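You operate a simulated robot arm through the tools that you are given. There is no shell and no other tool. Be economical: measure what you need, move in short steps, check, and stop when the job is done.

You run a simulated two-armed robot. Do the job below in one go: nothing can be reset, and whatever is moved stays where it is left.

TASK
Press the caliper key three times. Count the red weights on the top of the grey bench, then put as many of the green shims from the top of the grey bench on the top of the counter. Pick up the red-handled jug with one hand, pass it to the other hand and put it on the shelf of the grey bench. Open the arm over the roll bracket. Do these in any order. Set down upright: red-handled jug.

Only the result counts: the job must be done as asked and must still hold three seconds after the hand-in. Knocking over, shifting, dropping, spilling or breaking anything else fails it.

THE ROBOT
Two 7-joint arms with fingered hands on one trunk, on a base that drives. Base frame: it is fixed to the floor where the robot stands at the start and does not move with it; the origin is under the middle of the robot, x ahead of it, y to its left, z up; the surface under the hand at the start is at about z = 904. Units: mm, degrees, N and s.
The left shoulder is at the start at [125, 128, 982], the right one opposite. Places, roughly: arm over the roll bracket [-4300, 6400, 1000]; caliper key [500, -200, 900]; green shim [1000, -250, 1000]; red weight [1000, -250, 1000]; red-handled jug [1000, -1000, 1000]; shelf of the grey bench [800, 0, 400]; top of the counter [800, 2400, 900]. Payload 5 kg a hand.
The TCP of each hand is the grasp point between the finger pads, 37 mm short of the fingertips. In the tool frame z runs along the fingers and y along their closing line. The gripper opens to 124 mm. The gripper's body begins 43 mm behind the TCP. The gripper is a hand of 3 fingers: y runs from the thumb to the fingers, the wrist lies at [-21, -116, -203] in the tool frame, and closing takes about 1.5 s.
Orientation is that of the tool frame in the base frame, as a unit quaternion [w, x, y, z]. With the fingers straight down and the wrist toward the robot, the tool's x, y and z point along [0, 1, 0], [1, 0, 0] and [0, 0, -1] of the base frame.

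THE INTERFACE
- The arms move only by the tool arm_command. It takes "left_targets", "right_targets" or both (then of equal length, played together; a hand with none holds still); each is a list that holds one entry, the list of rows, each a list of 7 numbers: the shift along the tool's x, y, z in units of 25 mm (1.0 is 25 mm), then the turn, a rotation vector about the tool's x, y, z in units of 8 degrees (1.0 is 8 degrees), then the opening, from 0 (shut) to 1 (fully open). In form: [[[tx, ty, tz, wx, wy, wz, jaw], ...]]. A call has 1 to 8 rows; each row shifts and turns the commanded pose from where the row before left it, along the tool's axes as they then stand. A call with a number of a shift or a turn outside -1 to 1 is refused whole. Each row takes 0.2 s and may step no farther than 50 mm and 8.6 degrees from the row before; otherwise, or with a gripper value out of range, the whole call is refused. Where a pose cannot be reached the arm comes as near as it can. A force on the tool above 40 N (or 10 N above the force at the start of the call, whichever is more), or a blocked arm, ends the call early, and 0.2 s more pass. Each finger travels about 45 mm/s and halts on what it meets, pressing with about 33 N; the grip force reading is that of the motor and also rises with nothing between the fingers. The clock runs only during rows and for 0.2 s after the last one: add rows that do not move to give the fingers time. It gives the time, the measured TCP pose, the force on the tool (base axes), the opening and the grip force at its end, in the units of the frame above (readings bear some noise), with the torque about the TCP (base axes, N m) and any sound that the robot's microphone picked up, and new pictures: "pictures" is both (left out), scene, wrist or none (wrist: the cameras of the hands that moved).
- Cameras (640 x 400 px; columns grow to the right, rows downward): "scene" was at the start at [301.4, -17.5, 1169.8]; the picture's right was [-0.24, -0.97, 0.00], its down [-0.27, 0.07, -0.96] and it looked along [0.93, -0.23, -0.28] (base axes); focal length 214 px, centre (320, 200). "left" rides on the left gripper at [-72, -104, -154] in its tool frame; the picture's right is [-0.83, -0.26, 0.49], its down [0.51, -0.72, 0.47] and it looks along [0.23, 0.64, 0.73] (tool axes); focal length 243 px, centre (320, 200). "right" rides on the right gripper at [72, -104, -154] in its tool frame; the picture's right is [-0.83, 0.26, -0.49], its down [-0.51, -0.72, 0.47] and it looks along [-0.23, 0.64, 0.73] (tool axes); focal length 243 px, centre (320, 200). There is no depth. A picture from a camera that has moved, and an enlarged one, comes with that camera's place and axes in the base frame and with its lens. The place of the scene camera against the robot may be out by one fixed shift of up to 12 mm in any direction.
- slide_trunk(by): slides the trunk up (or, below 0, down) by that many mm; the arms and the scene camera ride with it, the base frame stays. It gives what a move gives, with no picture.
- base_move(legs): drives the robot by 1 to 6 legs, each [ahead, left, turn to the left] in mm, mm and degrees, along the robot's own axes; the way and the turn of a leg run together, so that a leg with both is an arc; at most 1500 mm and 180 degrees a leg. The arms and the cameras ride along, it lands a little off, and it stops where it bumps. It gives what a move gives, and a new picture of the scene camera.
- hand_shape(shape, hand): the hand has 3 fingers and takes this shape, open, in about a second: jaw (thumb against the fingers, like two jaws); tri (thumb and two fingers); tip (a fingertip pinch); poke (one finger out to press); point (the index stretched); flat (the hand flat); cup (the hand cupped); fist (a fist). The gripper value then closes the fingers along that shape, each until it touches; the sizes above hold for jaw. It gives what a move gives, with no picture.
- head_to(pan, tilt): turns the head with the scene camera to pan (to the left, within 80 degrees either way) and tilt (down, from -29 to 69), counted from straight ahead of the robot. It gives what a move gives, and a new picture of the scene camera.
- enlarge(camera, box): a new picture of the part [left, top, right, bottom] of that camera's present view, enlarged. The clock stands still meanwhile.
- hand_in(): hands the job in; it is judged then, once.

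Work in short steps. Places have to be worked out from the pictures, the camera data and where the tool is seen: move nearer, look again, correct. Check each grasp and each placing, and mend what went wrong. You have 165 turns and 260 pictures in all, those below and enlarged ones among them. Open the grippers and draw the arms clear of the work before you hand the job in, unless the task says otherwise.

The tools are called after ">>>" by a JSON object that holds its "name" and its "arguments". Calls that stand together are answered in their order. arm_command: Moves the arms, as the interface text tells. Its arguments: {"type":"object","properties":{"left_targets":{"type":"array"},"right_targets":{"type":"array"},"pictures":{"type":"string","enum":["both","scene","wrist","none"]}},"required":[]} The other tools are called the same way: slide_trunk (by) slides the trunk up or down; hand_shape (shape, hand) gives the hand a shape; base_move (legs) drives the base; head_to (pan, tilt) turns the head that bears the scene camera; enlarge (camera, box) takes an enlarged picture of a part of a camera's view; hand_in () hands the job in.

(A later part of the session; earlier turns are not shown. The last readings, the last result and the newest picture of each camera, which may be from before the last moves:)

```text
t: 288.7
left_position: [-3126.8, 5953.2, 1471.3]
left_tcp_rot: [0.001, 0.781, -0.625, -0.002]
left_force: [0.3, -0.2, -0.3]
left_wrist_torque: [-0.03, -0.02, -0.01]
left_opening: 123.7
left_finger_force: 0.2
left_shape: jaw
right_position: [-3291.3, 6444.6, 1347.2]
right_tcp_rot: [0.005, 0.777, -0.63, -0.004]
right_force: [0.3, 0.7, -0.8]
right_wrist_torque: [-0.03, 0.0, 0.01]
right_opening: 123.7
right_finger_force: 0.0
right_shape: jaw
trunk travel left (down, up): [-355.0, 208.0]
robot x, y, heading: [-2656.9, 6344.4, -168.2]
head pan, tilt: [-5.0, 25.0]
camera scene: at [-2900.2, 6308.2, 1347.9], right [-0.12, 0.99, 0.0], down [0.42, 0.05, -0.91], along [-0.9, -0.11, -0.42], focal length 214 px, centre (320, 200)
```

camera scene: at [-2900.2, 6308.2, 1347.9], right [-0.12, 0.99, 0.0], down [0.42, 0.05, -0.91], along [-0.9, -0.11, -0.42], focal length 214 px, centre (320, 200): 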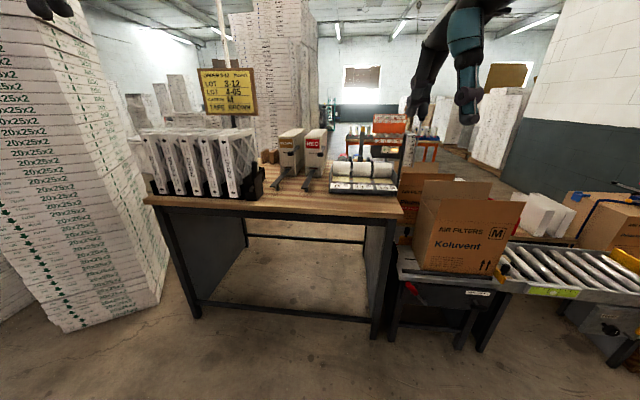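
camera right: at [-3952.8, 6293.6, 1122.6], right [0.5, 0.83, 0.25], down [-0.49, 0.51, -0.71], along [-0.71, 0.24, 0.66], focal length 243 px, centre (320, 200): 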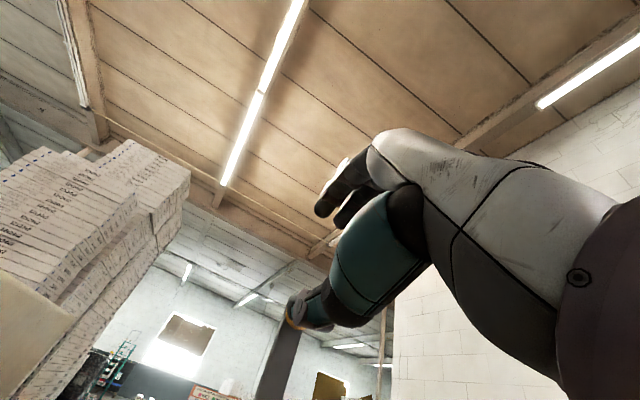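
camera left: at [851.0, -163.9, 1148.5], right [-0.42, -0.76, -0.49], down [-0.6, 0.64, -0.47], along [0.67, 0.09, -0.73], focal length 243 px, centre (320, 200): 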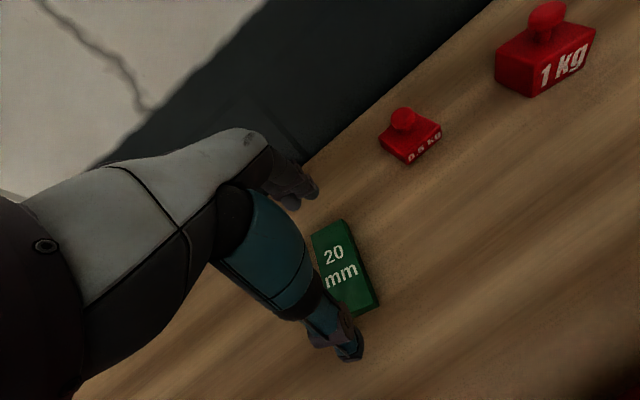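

>>> {"name": "enlarge", "arguments": {"camera": "scene", "box": [320, 110, 410, 200]}}

```text
4.44 times, centred on (365, 155) of scene
camera zoom: at [-2900.2, 6308.2, 1347.9], right [-0.12, 0.99, 0.0], down [0.42, 0.05, -0.91], along [-0.9, -0.11, -0.42], focal length 953 px, centre (120, 400)
```

zoom: 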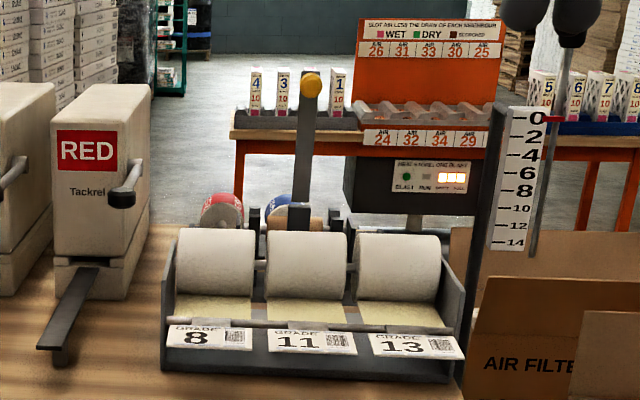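

The arm is fully upright. Next the jug: I turn around to face +x and drive back toward the blue bench, keeping clear of the central stand.

>>> {"name": "base_move", "arguments": {"legs": [[0, 0, 168], [400, -1400, 0], [0, -1450, 0], [0, -1450, 0], [600, -1300, 0], [1050, -1050, 0]]}}

```text
t: 353.3
left_position: [-72.6, -10.4, 1471.5]
left_tcp_rot: [0.002, 0.703, 0.711, 0.0]
left_force: [-0.1, -0.2, 0.0]
left_wrist_torque: [0.0, 0.0, -0.02]
left_opening: 123.8
left_finger_force: 0.2
left_shape: jaw
right_position: [-13.8, -529.2, 1348.2]
right_tcp_rot: [0.004, 0.707, 0.707, 0.004]
right_force: [0.2, 0.1, -0.1]
right_wrist_torque: [0.03, 0.0, 0.04]
right_opening: 123.7
right_finger_force: 0.1
right_shape: jaw
trunk travel left (down, up): [-355.0, 208.0]
robot x, y, heading: [-617.7, -300.6, -0.2]
head pan, tilt: [-5.0, 25.0]
camera scene: at [-369.2, -301.3, 1347.9], right [-0.09, -1.0, 0.0], down [-0.42, 0.04, -0.91], along [0.9, -0.08, -0.42], focal length 214 px, centre (320, 200)
```

scene: 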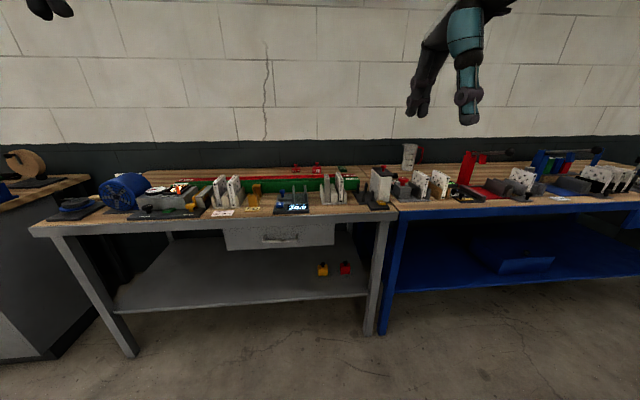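

I enlarge the jug view and move to about [-150, -800] in front of it.

>>> {"name": "base_move", "arguments": {"legs": [[450, -480, 0]]}}

>>> {"name": "enlarge", "arguments": {"camera": "scene", "box": [240, 100, 480, 250]}}

```text
t: 358.0
left_position: [370.3, -487.8, 1472.7]
left_tcp_rot: [0.003, 0.702, 0.712, 0.001]
left_force: [0.0, 1.1, 0.2]
left_wrist_torque: [0.01, 0.01, -0.02]
left_opening: 123.9
left_finger_force: 0.1
left_shape: jaw
right_position: [431.2, -1004.3, 1348.4]
right_tcp_rot: [0.005, 0.707, 0.708, 0.003]
right_force: [0.1, 0.5, 0.0]
right_wrist_torque: [-0.03, 0.0, -0.03]
right_opening: 123.7
right_finger_force: 0.0
right_shape: jaw
trunk travel left (down, up): [-355.0, 208.0]
robot x, y, heading: [-173.8, -780.8, -0.0]
head pan, tilt: [-5.0, 25.0]
camera scene: at [75.3, -779.8, 1348.0], right [-0.09, -1.0, 0.0], down [-0.42, 0.04, -0.91], along [0.9, -0.08, -0.42], focal length 214 px, centre (320, 200)
```

scene: 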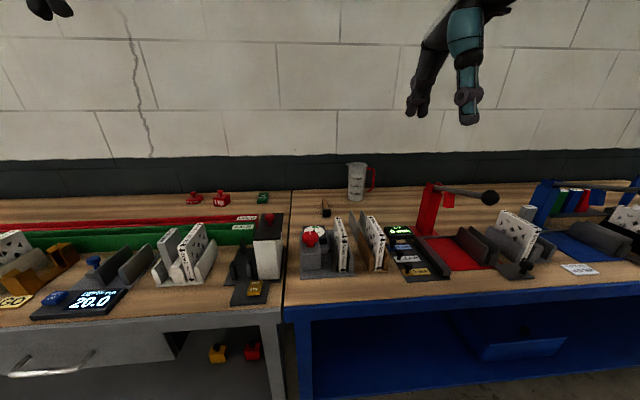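

```text
2.67 times, centred on (360, 175) of scene
camera zoom: at [75.3, -779.8, 1348.0], right [-0.09, -1.0, 0.0], down [-0.42, 0.04, -0.91], along [0.9, -0.08, -0.42], focal length 572 px, centre (213, 267)
```

zoom: 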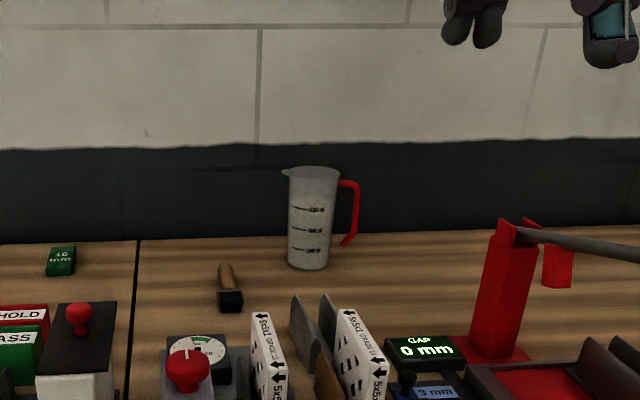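

The jug stands at about [1035, -1041], 170 mm tall, ~94 mm across the rim, handle toward -y. I step forward to x≈125 and bring the right hand near.

>>> {"name": "base_move", "arguments": {"legs": [[290, 0, 0]]}}

>>> {"name": "arm_command", "arguments": {"right_targets": [[[0, 0.9, 0, 0, 0, 0, 1], [0, 0.9, 0, 0, 0, 0, 1], [0, 0.9, 0, 0, 0, 0, 1], [0, 0.9, 0, 0, 0, 0, 1], [0, 0.9, 0.3, 0, 0, 0, 1]]]}}

```text
t: 360.0
left_position: [658.1, -486.9, 1472.7]
left_tcp_rot: [0.005, 0.702, 0.712, 0.001]
left_force: [-0.9, -0.2, 0.2]
left_wrist_torque: [0.01, -0.04, 0.0]
left_opening: 124.0
left_finger_force: 0.1
left_shape: jaw
right_position: [719.6, -1004.2, 1349.6]
right_tcp_rot: [0.005, 0.707, 0.708, 0.005]
right_force: [0.2, 0.2, 0.7]
right_wrist_torque: [0.04, -0.02, 0.0]
right_opening: 123.5
right_finger_force: 0.1
right_shape: jaw
trunk travel left (down, up): [-355.0, 208.0]
robot x, y, heading: [117.0, -778.5, -0.1]
head pan, tilt: [-5.0, 25.0]
camera scene: at [364.0, -779.5, 1348.4], right [-0.08, -1.0, 0.0], down [-0.42, 0.04, -0.91], along [0.9, -0.08, -0.42], focal length 214 px, centre (320, 200)
```

scene: 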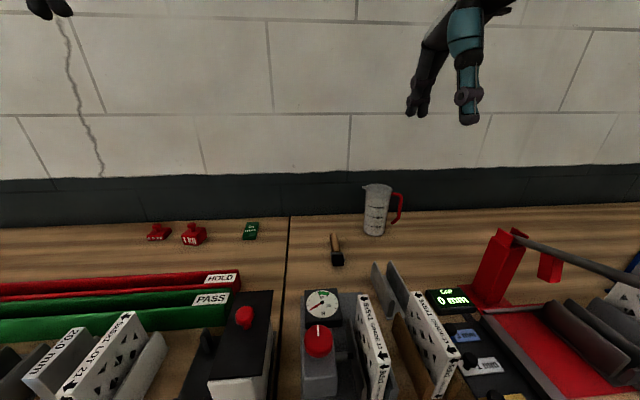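

```text
t: 361.2
left_position: [662.4, -486.7, 1472.0]
left_tcp_rot: [0.003, 0.702, 0.712, 0.0]
left_force: [0.0, 0.4, -0.7]
left_wrist_torque: [0.01, 0.02, -0.04]
left_opening: 123.7
left_finger_force: 0.1
left_shape: jaw
right_position: [835.4, -1003.1, 1339.8]
right_tcp_rot: [0.005, 0.706, 0.709, 0.004]
right_force: [1.7, 0.3, -0.3]
right_wrist_torque: [0.02, 0.05, -0.02]
right_opening: 124.0
right_finger_force: 0.1
right_shape: jaw
trunk travel left (down, up): [-355.0, 208.0]
robot x, y, heading: [118.7, -775.9, 0.2]
head pan, tilt: [-5.0, 25.0]
camera scene: at [367.3, -779.0, 1347.6], right [-0.08, -1.0, 0.0], down [-0.42, 0.04, -0.91], along [0.9, -0.08, -0.42], focal length 214 px, centre (320, 200)
camera right: at [729.7, -931.9, 1493.3], right [0.26, -0.83, 0.5], down [-0.71, -0.51, -0.48], along [0.65, -0.23, -0.72], focal length 243 px, centre (320, 200)
```

scene: 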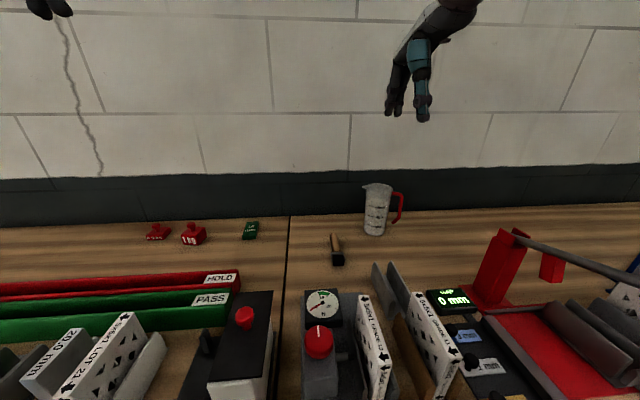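
right: 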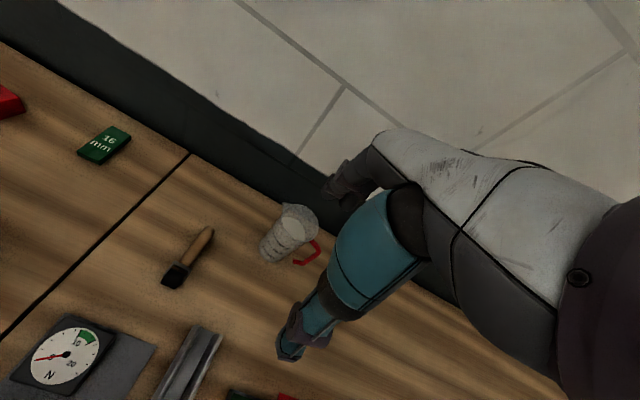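

Jug rim centre estimated [1028, -1038]. I move diagonally to above it at z≈1160.

>>> {"name": "arm_command", "arguments": {"right_targets": [[[-0.18, 0.6, 1, 0, 0, 0, 1], [-0.18, 0.6, 1, 0, 0, 0, 1], [-0.18, 0.8, 0.9, 0, 0, 0, 1], [-0.18, 0.8, 0.9, 0, 0, 0, 1], [-0.18, 0.9, 0.8, 0, 0, 0, 1], [-0.18, 0.9, 0.8, 0, 0, 0, 1], [-0.18, 0.9, 0.6, 0, 0, 0, 1], [-0.18, 0.9, 0.6, 0, 0, 0, 1]]]}}

>>> {"name": "enlarge", "arguments": {"camera": "right", "box": [220, 150, 400, 390]}}

```text
t: 363.0
left_position: [662.6, -487.0, 1471.3]
left_tcp_rot: [0.003, 0.702, 0.712, 0.0]
left_force: [0.1, 0.1, -0.8]
left_wrist_torque: [0.0, 0.02, -0.01]
left_opening: 123.8
left_finger_force: 0.1
left_shape: jaw
right_position: [998.6, -1040.0, 1177.2]
right_tcp_rot: [0.003, 0.706, 0.709, 0.004]
right_force: [0.5, -0.3, 0.3]
right_wrist_torque: [-0.01, -0.02, -0.02]
right_opening: 123.5
right_finger_force: 0.1
right_shape: jaw
trunk travel left (down, up): [-355.0, 208.0]
robot x, y, heading: [115.4, -780.9, 0.2]
head pan, tilt: [-5.0, 25.0]
camera scene: at [367.9, -779.6, 1347.5], right [-0.08, -1.0, 0.0], down [-0.42, 0.04, -0.91], along [0.9, -0.08, -0.42], focal length 214 px, centre (320, 200)
camera right: at [892.2, -969.2, 1329.5], right [0.26, -0.83, 0.5], down [-0.72, -0.51, -0.48], along [0.65, -0.23, -0.73], focal length 243 px, centre (320, 200)
```

scene: 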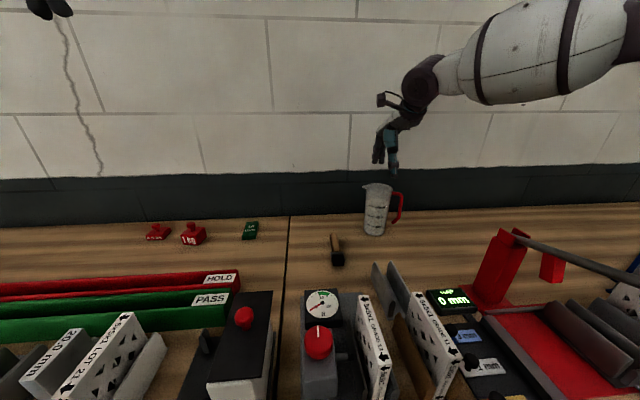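
right: 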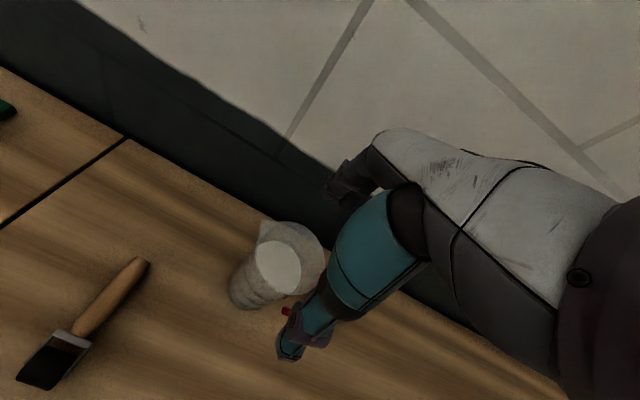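

```text
1.67 times, centred on (310, 270) of right
camera zoom: at [892.2, -969.2, 1329.5], right [0.26, -0.83, 0.5], down [-0.72, -0.51, -0.48], along [0.65, -0.23, -0.73], focal length 404 px, centre (337, 83)
```

zoom: 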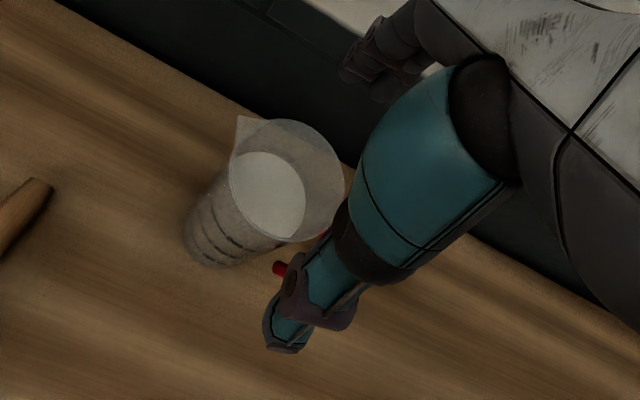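

The jug seems to contain something, so I keep it upright. I advance to x≈1022 and lower so fingertips are just above rim level, then check the straddle.

>>> {"name": "arm_command", "arguments": {"right_targets": [[[0.08, 0.5, 0.6, 0, 0, 0, 1], [0.08, 0.45, 0.6, 0, 0, 0, 1], [0, 0, 0.6, 0, 0, 0, 1], [0, 0, 0, 0, 0, 0, 1]]], "pictures": "wrist"}}

>>> {"name": "enlarge", "arguments": {"camera": "right", "box": [220, 150, 400, 390]}}

>>> {"name": "enlarge", "arguments": {"camera": "scene", "box": [320, 120, 460, 260]}}

```text
t: 364.0
left_position: [661.3, -487.3, 1472.2]
left_tcp_rot: [0.003, 0.702, 0.712, 0.001]
left_force: [0.1, -0.3, 0.1]
left_wrist_torque: [0.04, -0.01, -0.01]
left_opening: 123.8
left_finger_force: 0.0
left_shape: jaw
right_position: [1021.3, -1036.1, 1133.8]
right_tcp_rot: [0.005, 0.706, 0.708, 0.004]
right_force: [-0.3, 0.3, 0.3]
right_wrist_torque: [0.03, 0.03, 0.02]
right_opening: 123.7
right_finger_force: 0.0
right_shape: jaw
trunk travel left (down, up): [-355.0, 208.0]
robot x, y, heading: [117.8, -778.2, -0.0]
head pan, tilt: [-5.0, 25.0]
camera right: at [914.5, -964.0, 1286.7], right [0.26, -0.83, 0.5], down [-0.71, -0.51, -0.48], along [0.65, -0.23, -0.72], focal length 243 px, centre (320, 200)
```

right: 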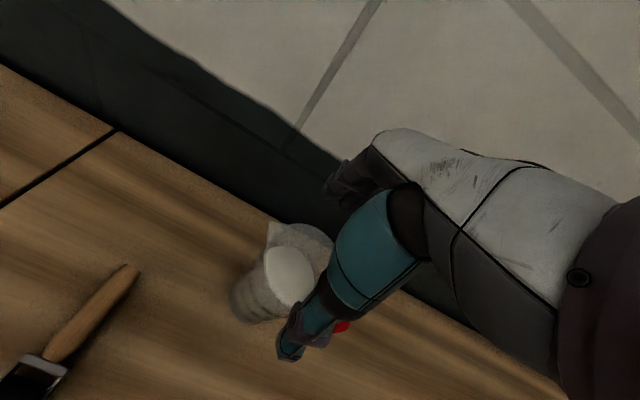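

```text
1.67 times, centred on (310, 270) of right
camera zoom: at [914.5, -964.0, 1286.7], right [0.26, -0.83, 0.5], down [-0.71, -0.51, -0.48], along [0.65, -0.23, -0.72], focal length 404 px, centre (337, 83)
```

zoom: 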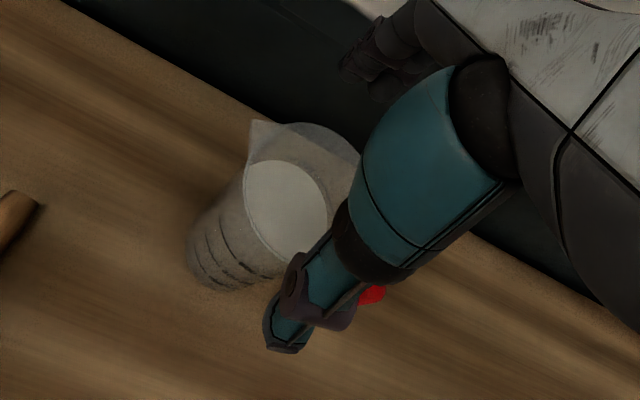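

```text
2.86 times, centred on (390, 190) of scene
camera zoom: at [365.9, -779.4, 1347.9], right [-0.08, -1.0, 0.0], down [-0.42, 0.04, -0.91], along [0.9, -0.08, -0.42], focal length 613 px, centre (120, 229)
```

zoom: 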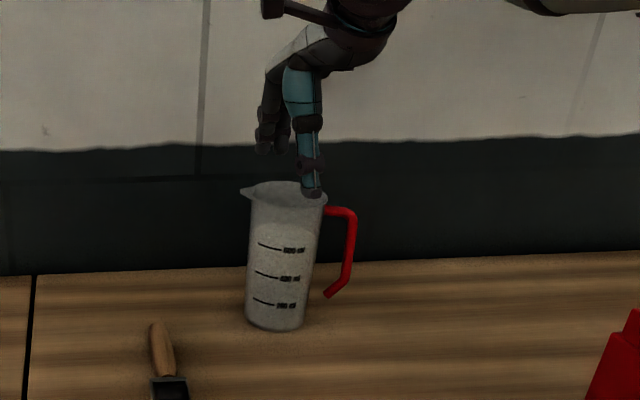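

Centre refined to [1025, -1033]. I descend 50 mm carefully with force monitoring.

>>> {"name": "arm_command", "arguments": {"right_targets": [[[0.12, 0.16, 0.3, 0, 0, 0, 1], [0, 0, 0.4, 0, 0, 0, 1], [0, 0, 0.4, 0, 0, 0, 1], [0, 0, 0.4, 0, 0, 0, 1], [0, 0, 0.4, 0, 0, 0, 1]]], "pictures": "none"}}

>>> {"name": "enlarge", "arguments": {"camera": "right", "box": [220, 150, 400, 390]}}

>>> {"name": "enlarge", "arguments": {"camera": "scene", "box": [320, 120, 460, 260]}}

```text
t: 365.2
left_position: [662.1, -487.4, 1472.4]
left_tcp_rot: [0.003, 0.702, 0.712, 0.0]
left_force: [-0.6, 0.0, -0.7]
left_wrist_torque: [-0.01, 0.01, 0.01]
left_opening: 123.9
left_finger_force: 0.1
left_shape: jaw
right_position: [1026.8, -1032.8, 1085.7]
right_tcp_rot: [0.004, 0.707, 0.707, 0.005]
right_force: [0.6, 0.5, -0.9]
right_wrist_torque: [0.04, 0.01, 0.01]
right_opening: 123.9
right_finger_force: 0.1
right_shape: jaw
trunk travel left (down, up): [-355.0, 208.0]
robot x, y, heading: [117.0, -777.7, 0.4]
head pan, tilt: [-5.0, 25.0]
```

```text
1.67 times, centred on (310, 270) of right
camera zoom: at [919.8, -961.1, 1238.5], right [0.26, -0.83, 0.5], down [-0.71, -0.51, -0.48], along [0.65, -0.23, -0.72], focal length 404 px, centre (337, 83)
```

zoom: 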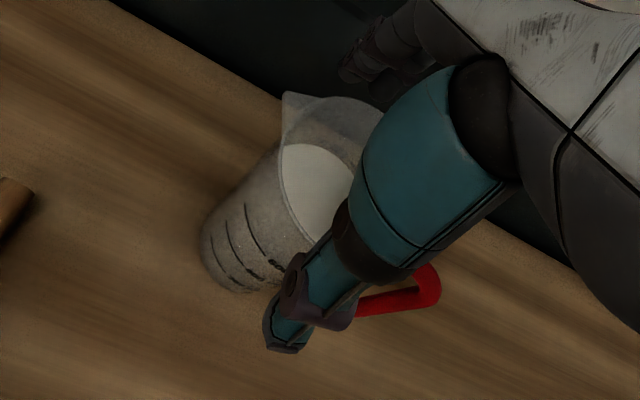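

```text
2.86 times, centred on (390, 190) of scene
camera zoom: at [366.4, -779.6, 1347.8], right [-0.08, -1.0, 0.0], down [-0.42, 0.04, -0.91], along [0.9, -0.08, -0.42], focal length 613 px, centre (120, 229)
```

zoom: 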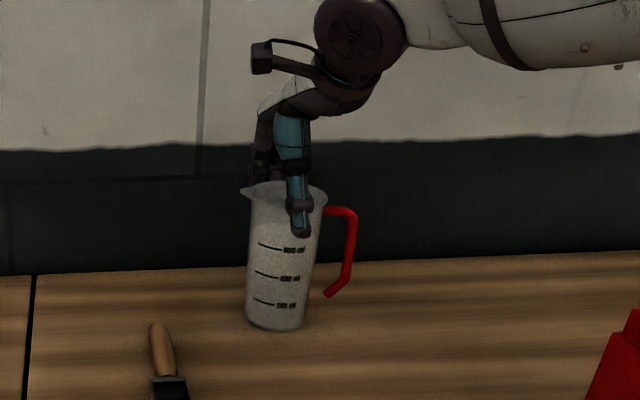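

Straddling nicely. I go 22 mm lower and close.

>>> {"name": "arm_command", "arguments": {"right_targets": [[[0, 0, 0.45, 0, 0, 0, 1], [0, 0, 0.45, 0, 0, 0, 1], [0, 0, 0, 0, 0, 0, 0.5], [0, 0, 0, 0, 0, 0, 0], [0, 0, 0, 0, 0, 0, 0], [0, 0, 0, 0, 0, 0, 0], [0, 0, 0, 0, 0, 0, 0], [0, 0, 0, 0, 0, 0, 0]]]}}

```text
t: 367.0
left_position: [661.2, -487.5, 1472.2]
left_tcp_rot: [0.003, 0.702, 0.712, 0.001]
left_force: [0.0, -0.2, -0.6]
left_wrist_torque: [0.03, -0.01, 0.02]
left_opening: 123.8
left_finger_force: 0.0
left_shape: jaw
right_position: [1025.8, -1032.2, 1064.5]
right_tcp_rot: [0.004, 0.706, 0.708, 0.004]
right_force: [-0.3, -0.4, -0.2]
right_wrist_torque: [-0.03, -0.02, -0.01]
right_opening: 71.2
right_finger_force: 33.0
right_shape: jaw
trunk travel left (down, up): [-355.0, 208.0]
robot x, y, heading: [118.4, -778.2, 0.1]
head pan, tilt: [-5.0, 25.0]
camera scene: at [366.3, -779.5, 1347.8], right [-0.08, -1.0, 0.0], down [-0.42, 0.04, -0.91], along [0.9, -0.08, -0.42], focal length 214 px, centre (320, 200)
camera right: at [919.6, -960.8, 1216.3], right [0.26, -0.83, 0.5], down [-0.71, -0.51, -0.48], along [0.65, -0.23, -0.72], focal length 243 px, centre (320, 200)
```

scene: 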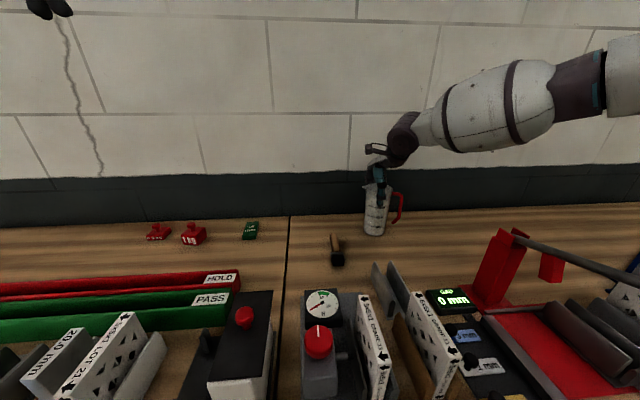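
right: 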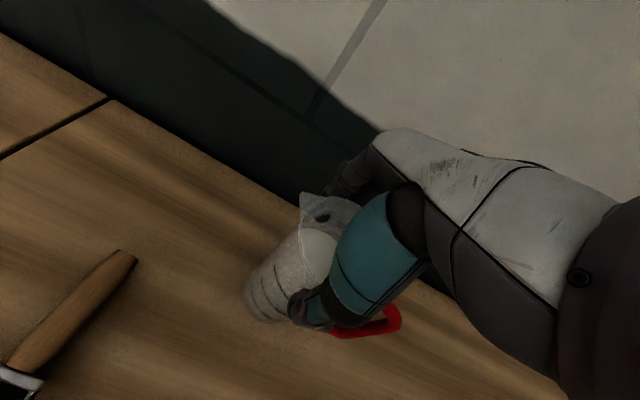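

Gripped at 71 mm, 33 N. I lift 20 mm and check it follows upright.

>>> {"name": "arm_command", "arguments": {"right_targets": [[[0, 0, -0.3, 0, 0, 0, 0], [0, 0, -0.5, 0, 0, 0, 0], [0, 0, -0.6, 0, 0, 0, 0], [0, 0, -0.6, 0, 0, 0, 0]]]}}

>>> {"name": "enlarge", "arguments": {"camera": "scene", "box": [320, 120, 460, 260]}}

```text
t: 368.0
left_position: [661.7, -488.5, 1472.3]
left_tcp_rot: [0.002, 0.702, 0.713, 0.001]
left_force: [-0.6, -0.2, -0.3]
left_wrist_torque: [0.04, -0.02, 0.0]
left_opening: 123.9
left_finger_force: 0.2
left_shape: jaw
right_position: [1025.0, -1030.8, 1113.3]
right_tcp_rot: [0.005, 0.706, 0.708, 0.003]
right_force: [0.0, -0.7, -6.9]
right_wrist_torque: [0.09, -0.05, 0.03]
right_opening: 71.3
right_finger_force: 33.5
right_shape: jaw
trunk travel left (down, up): [-355.0, 208.0]
robot x, y, heading: [115.9, -776.6, 0.0]
head pan, tilt: [-5.0, 25.0]
camera scene: at [366.6, -779.6, 1347.8], right [-0.08, -1.0, 0.0], down [-0.42, 0.04, -0.91], along [0.9, -0.08, -0.42], focal length 214 px, centre (320, 200)
camera right: at [919.2, -960.9, 1266.5], right [0.26, -0.83, 0.5], down [-0.71, -0.51, -0.48], along [0.65, -0.23, -0.72], focal length 243 px, centre (320, 200)
```

scene: 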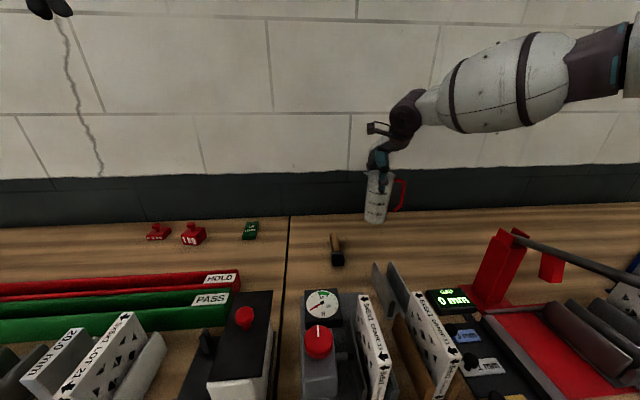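
right: 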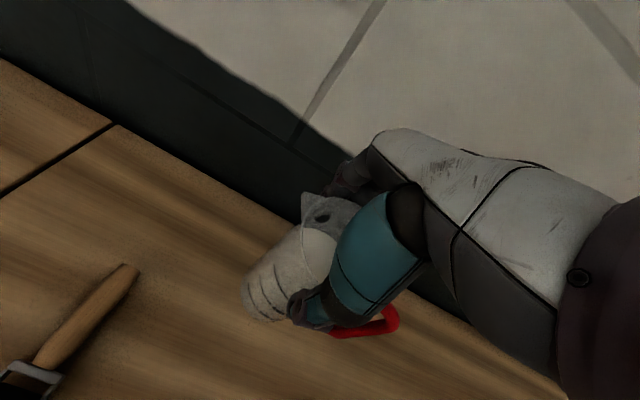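

```text
2.86 times, centred on (390, 190) of scene
camera zoom: at [366.6, -779.6, 1347.8], right [-0.08, -1.0, 0.0], down [-0.42, 0.04, -0.91], along [0.9, -0.08, -0.42], focal length 613 px, centre (120, 229)
```

zoom: 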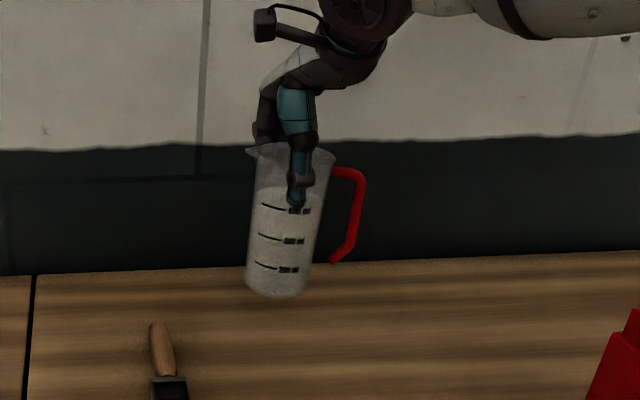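

The jug is lifted (~0.7 kg) and upright. I raise it and retract gently.

>>> {"name": "arm_command", "arguments": {"right_targets": [[[0, -0.2, -0.6, 0, 0, 0, 0], [0, -0.3, -0.7, 0, 0, 0, 0], [0, -0.4, -0.7, 0, 0, 0, 0], [0, -0.5, -0.7, 0, 0, 0, 0], [0, -0.5, -0.7, 0, 0, 0, 0], [0, -0.5, -0.7, 0, 0, 0, 0], [0, -0.5, -0.7, 0, 0, 0, 0], [0, -0.4, -0.5, 0, 0, 0, 0]]], "pictures": "none"}}

>>> {"name": "base_move", "arguments": {"legs": [[-500, 0, 0]]}}

```text
t: 369.8
left_position: [659.4, -486.2, 1472.0]
left_tcp_rot: [0.003, 0.702, 0.712, 0.0]
left_force: [-0.5, 0.3, 0.1]
left_wrist_torque: [0.02, 0.0, -0.04]
left_opening: 123.6
left_finger_force: 0.2
left_shape: jaw
right_position: [941.7, -1032.9, 1246.5]
right_tcp_rot: [0.004, 0.706, 0.708, 0.004]
right_force: [-0.3, 0.4, -5.4]
right_wrist_torque: [0.1, -0.06, -0.02]
right_opening: 70.7
right_finger_force: 33.0
right_shape: jaw
trunk travel left (down, up): [-355.0, 208.0]
robot x, y, heading: [117.3, -774.0, -0.2]
head pan, tilt: [-5.0, 25.0]
```

```text
t: 372.8
left_position: [166.4, -489.1, 1471.4]
left_tcp_rot: [0.003, 0.702, 0.712, 0.0]
left_force: [0.5, -0.1, 0.1]
left_wrist_torque: [-0.02, 0.06, -0.02]
left_opening: 123.6
left_finger_force: 0.0
left_shape: jaw
right_position: [444.9, -1033.8, 1243.5]
right_tcp_rot: [0.003, 0.706, 0.708, 0.004]
right_force: [0.8, 0.1, -7.1]
right_wrist_torque: [0.06, 0.0, 0.0]
right_opening: 71.0
right_finger_force: 32.9
right_shape: jaw
trunk travel left (down, up): [-355.0, 208.0]
robot x, y, heading: [-378.3, -778.2, 0.2]
head pan, tilt: [-5.0, 25.0]
camera scene: at [-129.1, -781.0, 1347.4], right [-0.09, -1.0, 0.0], down [-0.42, 0.04, -0.91], along [0.9, -0.08, -0.42], focal length 214 px, centre (320, 200)
```

scene: 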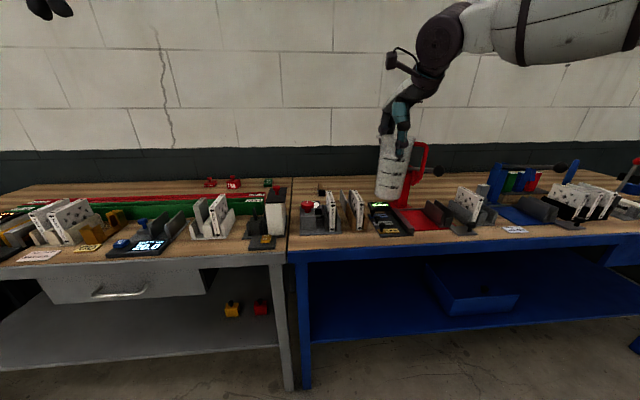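

Jug secure. I back away into open space for the hand-over and bring the jug in front of the robot.

>>> {"name": "base_move", "arguments": {"legs": [[-500, 0, 0]]}}

>>> {"name": "arm_command", "arguments": {"right_targets": [[[0.5, -0.5, 0.2, 0, 0, 0, 0], [0.9, -0.9, 0.4, 0, 0, 0, 0], [0.9, -0.9, 0.4, 0, 0, 0, 0], [0.9, -0.9, 0.4, 0, 0, 0, 0], [0.9, -0.9, 0.4, 0, 0, 0, 0], [0.9, -0.9, 0.4, 0, 0, 0, 0], [0.9, -0.9, 0.4, 0, 0, 0, 0], [0.6, -0.7, 0.4, 0, 0, 0, 0]]], "pictures": "none"}}

>>> {"name": "arm_command", "arguments": {"left_targets": [[[0.3, 0, 0.5, 0, -1, 0, 1], [0.3, 0, 0.5, 0, -1, 0, 1], [0.3, 0, 0.5, 0, -1, 0, 1], [0.3, 0, 0.5, 0, -1, 0, 1], [0.3, 0, 0.5, 0, -1, 0, 1], [0.3, 0, 0.5, 0, -1, 0, 1], [0.3, 0, 0.5, 0, -1, 0, 1], [0.3, 0, 0.5, 0, -1, 0, 1]]], "pictures": "scene"}}

```text
t: 375.7
left_position: [-328.3, -489.3, 1470.7]
left_tcp_rot: [0.002, 0.701, 0.713, -0.001]
left_force: [0.1, -0.7, -0.8]
left_wrist_torque: [0.02, 0.01, 0.0]
left_opening: 123.9
left_finger_force: 0.0
left_shape: jaw
right_position: [-48.5, -1035.5, 1243.9]
right_tcp_rot: [0.003, 0.707, 0.707, 0.002]
right_force: [-0.1, -0.3, -6.5]
right_wrist_torque: [0.09, -0.01, -0.05]
right_opening: 70.9
right_finger_force: 33.2
right_shape: jaw
trunk travel left (down, up): [-355.0, 208.0]
robot x, y, heading: [-875.1, -776.5, -0.1]
head pan, tilt: [-5.0, 25.0]
camera scene: at [-623.5, -781.8, 1347.4], right [-0.09, -1.0, 0.0], down [-0.42, 0.04, -0.91], along [0.9, -0.08, -0.42], focal length 214 px, centre (320, 200)
```

scene: 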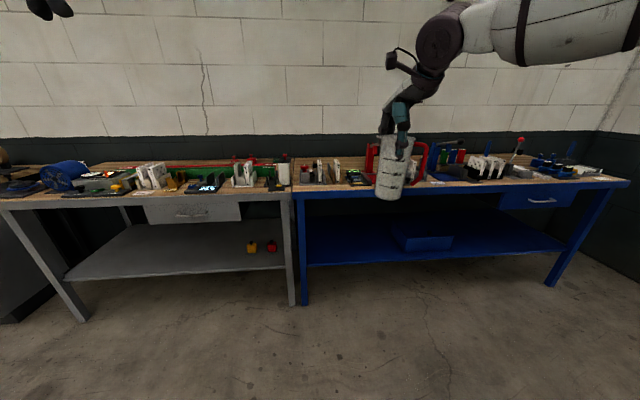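

```text
t: 377.5
left_position: [-330.3, -489.3, 1472.5]
left_tcp_rot: [0.003, 0.702, 0.712, -0.001]
left_force: [0.1, 0.4, 0.8]
left_wrist_torque: [0.01, 0.01, -0.01]
left_opening: 124.0
left_finger_force: 0.0
left_shape: jaw
right_position: [-213.9, -873.2, 1167.7]
right_tcp_rot: [0.004, 0.706, 0.708, 0.003]
right_force: [0.5, 0.5, -6.3]
right_wrist_torque: [0.08, -0.07, 0.01]
right_opening: 71.0
right_finger_force: 33.1
right_shape: jaw
trunk travel left (down, up): [-355.0, 208.0]
robot x, y, heading: [-877.5, -781.2, 0.1]
head pan, tilt: [-5.0, 25.0]
```

```text
t: 379.3
left_position: [-331.6, -483.1, 1361.9]
left_tcp_rot: [0.38, 0.595, 0.603, -0.372]
left_force: [-0.1, -0.2, -0.4]
left_wrist_torque: [0.02, 0.0, 0.02]
left_opening: 123.7
left_finger_force: 0.1
left_shape: jaw
right_position: [-215.9, -873.1, 1169.2]
right_tcp_rot: [0.005, 0.707, 0.707, 0.004]
right_force: [-1.4, 0.5, -5.5]
right_wrist_torque: [0.09, -0.05, -0.01]
right_opening: 71.1
right_finger_force: 32.7
right_shape: jaw
trunk travel left (down, up): [-355.0, 208.0]
robot x, y, heading: [-872.0, -775.7, 0.1]
head pan, tilt: [-5.0, 25.0]
camera scene: at [-626.9, -781.4, 1348.2], right [-0.09, -1.0, 0.0], down [-0.42, 0.04, -0.91], along [0.9, -0.08, -0.42], focal length 214 px, centre (320, 200)
```

scene: 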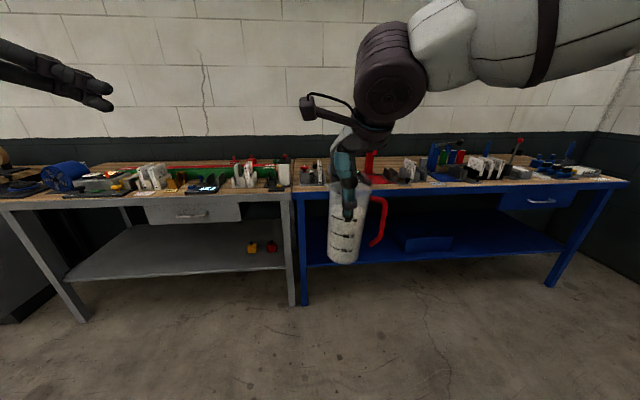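

Left hand turning fine. I finish the rotation and then move it down and forward, still left of the jug.

>>> {"name": "arm_command", "arguments": {"left_targets": [[[0, 0, 0, 0, -1, 0, 1], [0, 0, 0, 0, -1, 0, 1], [0, 0, 0, 0, -1, 0, 1], [0, 0, 0, 0, -0.25, 0, 1], [1, 0.4, 0.2, 0, 0, 0, 1], [1, 0.4, 0.2, 0, 0, 0, 1], [1, 0.4, 0.2, 0, 0, 0, 1], [1, 0.4, 0.2, 0, 0, 0, 1]]], "pictures": "scene"}}

```text
t: 381.1
left_position: [-286.9, -502.9, 1259.6]
left_tcp_rot: [0.506, 0.497, 0.502, -0.496]
left_force: [0.9, 0.0, -0.9]
left_wrist_torque: [-0.05, -0.01, -0.01]
left_opening: 123.7
left_finger_force: 0.1
left_shape: jaw
right_position: [-212.3, -873.5, 1168.4]
right_tcp_rot: [0.004, 0.707, 0.708, 0.004]
right_force: [1.5, 0.4, -6.4]
right_wrist_torque: [0.11, -0.06, 0.01]
right_opening: 70.9
right_finger_force: 32.6
right_shape: jaw
trunk travel left (down, up): [-355.0, 208.0]
robot x, y, heading: [-872.8, -773.4, 0.0]
head pan, tilt: [-5.0, 25.0]
camera scene: at [-624.0, -781.3, 1347.5], right [-0.09, -1.0, 0.0], down [-0.42, 0.04, -0.91], along [0.9, -0.08, -0.42], focal length 214 px, centre (320, 200)
```

scene: 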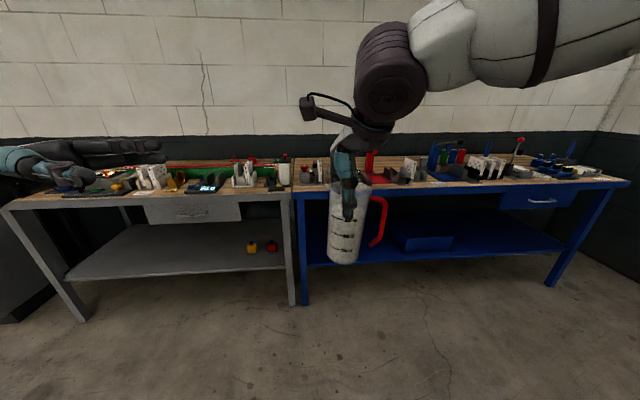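

Jug bottom is at z≈1011. I move the left hand to pre-grasp at about [-213, -665, 1095].

>>> {"name": "arm_command", "arguments": {"left_targets": [[[0.82, 0.37, 0.8, 0, 0, 0, 1], [0.82, 0.37, 0.8, 0, 0, 0, 1], [0.82, 0.37, 0.8, 0, 0, 0, 1], [0.82, 0.37, 0.8, 0, 0, 0, 1], [0.82, 0.37, 0.8, 0, 0, 0, 1], [0.82, 0.37, 0.8, 0, 0, 0, 1], [0.82, 0.37, 0.8, 0, 0, 0, 1], [0.82, 0.37, 0.8, 0, 0, 0, 1]]]}}

```text
t: 382.9
left_position: [-213.3, -657.8, 1103.2]
left_tcp_rot: [0.505, 0.496, 0.503, -0.495]
left_force: [-0.3, 0.2, -1.2]
left_wrist_torque: [-0.02, 0.05, -0.02]
left_opening: 123.8
left_finger_force: 0.1
left_shape: jaw
left hand out of reach, approached as far as the arm can: row 2
right_position: [-212.7, -873.0, 1166.9]
right_tcp_rot: [0.003, 0.707, 0.708, 0.003]
right_force: [0.6, 0.2, -6.0]
right_wrist_torque: [0.09, 0.0, -0.02]
right_opening: 70.9
right_finger_force: 33.4
right_shape: jaw
trunk travel left (down, up): [-355.0, 208.0]
robot x, y, heading: [-873.2, -776.8, -0.1]
head pan, tilt: [-5.0, 25.0]
camera scene: at [-623.4, -782.2, 1347.4], right [-0.09, -1.0, 0.0], down [-0.42, 0.04, -0.91], along [0.9, -0.08, -0.42], focal length 214 px, centre (320, 200)
camera left: at [-319.2, -507.9, 1173.7], right [-0.26, -0.49, 0.83], down [-0.71, -0.48, -0.51], along [0.65, -0.72, -0.23], focal length 243 px, centre (320, 200)
```

scene: 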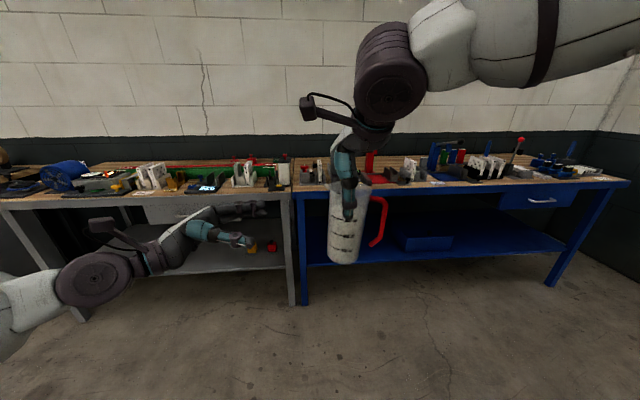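
left: 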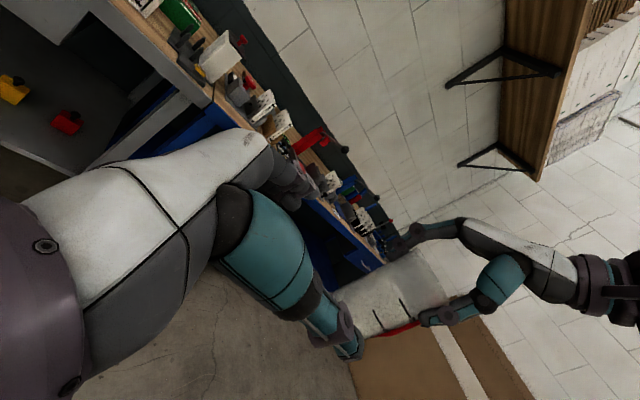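

The jug is centred between the open left fingers. I lower 6 mm and advance toward it, first 140 mm.

>>> {"name": "arm_command", "arguments": {"left_targets": [[[0.12, 0, 0.8, 0, 0, 0, 1], [0.12, 0, 0.8, 0, 0, 0, 1], [0, 0, 1, 0, 0, 0, 1], [0, 0, 1, 0, 0, 0, 1], [0, 0, 1, 0, 0, 0, 1], [0, 0, 1, 0, 0, 0, 1]]]}}

```text
t: 384.3
left_position: [-211.7, -798.8, 1098.9]
left_tcp_rot: [0.505, 0.496, 0.502, -0.496]
left_force: [0.3, -0.1, 0.0]
left_wrist_torque: [-0.01, 0.0, 0.03]
left_opening: 123.8
left_finger_force: 0.0
left_shape: jaw
right_position: [-213.8, -873.1, 1166.8]
right_tcp_rot: [0.004, 0.707, 0.707, 0.004]
right_force: [0.2, -0.3, -6.1]
right_wrist_torque: [0.1, -0.03, 0.0]
right_opening: 71.0
right_finger_force: 33.5
right_shape: jaw
trunk travel left (down, up): [-355.0, 208.0]
robot x, y, heading: [-872.8, -776.9, 0.3]
head pan, tilt: [-5.0, 25.0]
camera scene: at [-624.4, -782.7, 1347.6], right [-0.09, -1.0, 0.0], down [-0.42, 0.04, -0.91], along [0.9, -0.08, -0.42], focal length 214 px, centre (320, 200)
camera left: at [-318.4, -648.3, 1169.2], right [-0.26, -0.49, 0.83], down [-0.71, -0.48, -0.51], along [0.65, -0.72, -0.23], focal length 243 px, centre (320, 200)
```

scene: 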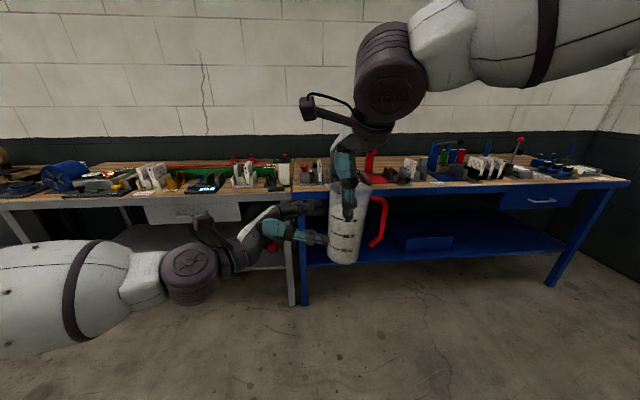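
left: 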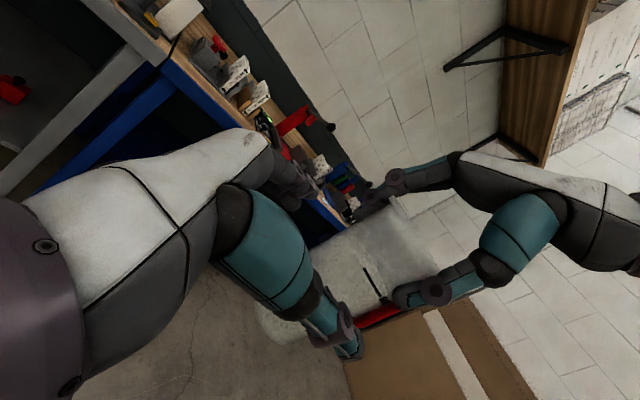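

Clear of the right fingers. I advance the final ~60 mm in small steps.

>>> {"name": "arm_command", "arguments": {"left_targets": [[[0, 0, 0.5, 0, 0, 0, 1], [0, 0, 0.5, 0, 0, 0, 1], [0, 0, 0.5, 0, 0, 0, 1], [0, 0, 0.5, 0, 0, 0, 1], [0, 0, 0.4, 0, 0, 0, 1]]]}}

>>> {"name": "enlarge", "arguments": {"camera": "scene", "box": [230, 140, 420, 290]}}

```text
t: 385.5
left_position: [-212.3, -857.9, 1097.5]
left_tcp_rot: [0.504, 0.497, 0.502, -0.496]
left_force: [-0.7, 0.4, -0.1]
left_wrist_torque: [0.03, -0.01, 0.0]
left_opening: 124.0
left_finger_force: 0.2
left_shape: jaw
right_position: [-213.0, -873.6, 1168.8]
right_tcp_rot: [0.003, 0.707, 0.707, 0.004]
right_force: [0.5, -0.5, -6.6]
right_wrist_torque: [0.11, -0.02, -0.01]
right_opening: 71.2
right_finger_force: 32.4
right_shape: jaw
trunk travel left (down, up): [-355.0, 208.0]
robot x, y, heading: [-874.9, -776.1, -0.0]
head pan, tilt: [-5.0, 25.0]
camera scene: at [-624.8, -782.0, 1347.7], right [-0.09, -1.0, 0.0], down [-0.42, 0.04, -0.91], along [0.9, -0.08, -0.42], focal length 214 px, centre (320, 200)
camera left: at [-318.2, -708.3, 1169.3], right [-0.26, -0.49, 0.83], down [-0.71, -0.48, -0.51], along [0.65, -0.72, -0.23], focal length 243 px, centre (320, 200)
```

scene: 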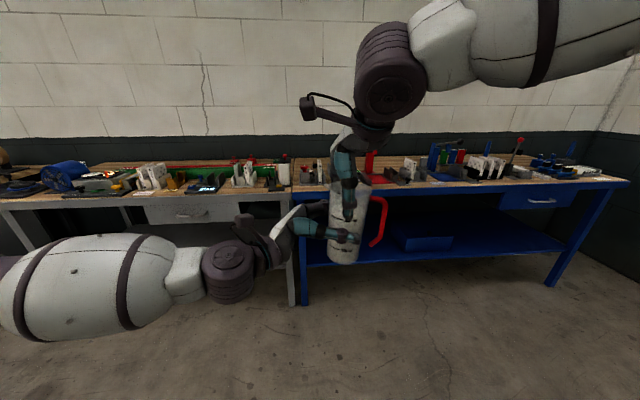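
left: 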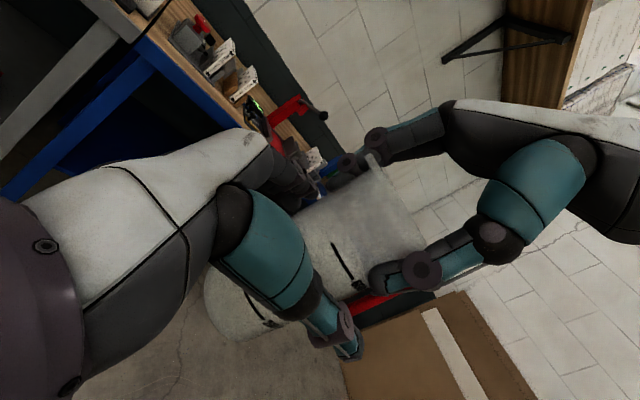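

```text
2.67 times, centred on (325, 215) of scene
camera zoom: at [-624.8, -782.0, 1347.7], right [-0.09, -1.0, 0.0], down [-0.42, 0.04, -0.91], along [0.9, -0.08, -0.42], focal length 572 px, centre (307, 160)
```

zoom: 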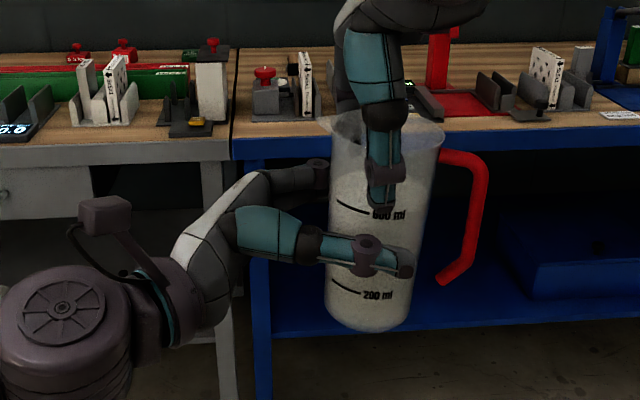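

The left hand surrounds the jug below the right fingers. I close the left hand.

>>> {"name": "arm_command", "arguments": {"left_targets": [[[0, 0, 0, 0, 0, 0, 0.4], [0, 0, 0, 0, 0, 0, 0], [0, 0, 0, 0, 0, 0, 0], [0, 0, 0, 0, 0, 0, 0], [0, 0, 0, 0, 0, 0, 0], [0, 0, 0, 0, 0, 0, 0], [0, 0, 0, 0, 0, 0, 0]]]}}

```text
t: 387.1
left_position: [-212.5, -859.2, 1097.5]
left_tcp_rot: [0.505, 0.497, 0.502, -0.496]
left_force: [0.4, 0.7, 0.1]
left_wrist_torque: [-0.01, 0.0, 0.02]
left_opening: 74.4
left_finger_force: 33.0
left_shape: jaw
right_position: [-213.5, -872.9, 1169.5]
right_tcp_rot: [0.003, 0.706, 0.708, 0.004]
right_force: [0.8, 0.3, -6.9]
right_wrist_torque: [0.11, -0.03, -0.01]
right_opening: 70.9
right_finger_force: 33.1
right_shape: jaw
trunk travel left (down, up): [-355.0, 208.0]
robot x, y, heading: [-874.2, -782.5, 0.2]
head pan, tilt: [-5.0, 25.0]
camera scene: at [-625.1, -781.6, 1347.7], right [-0.09, -1.0, 0.0], down [-0.42, 0.04, -0.91], along [0.9, -0.08, -0.42], focal length 214 px, centre (320, 200)
camera left: at [-318.4, -707.6, 1169.4], right [-0.26, -0.49, 0.83], down [-0.71, -0.48, -0.51], along [0.65, -0.72, -0.23], focal length 243 px, centre (320, 200)
```

scene: 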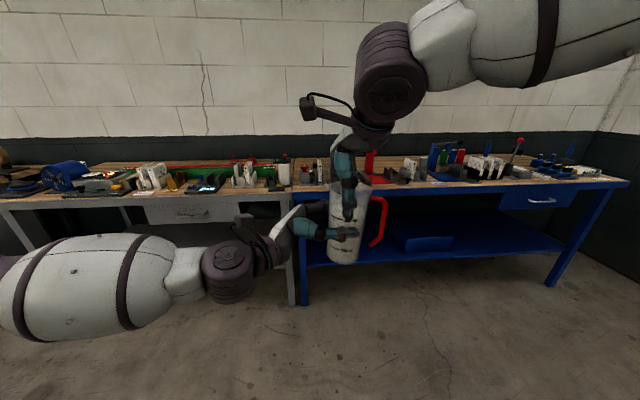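
left: 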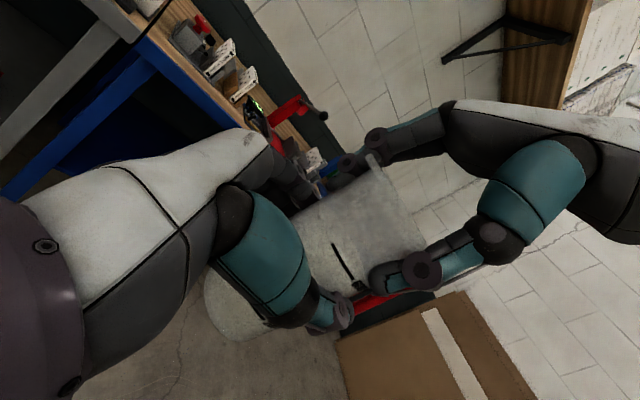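

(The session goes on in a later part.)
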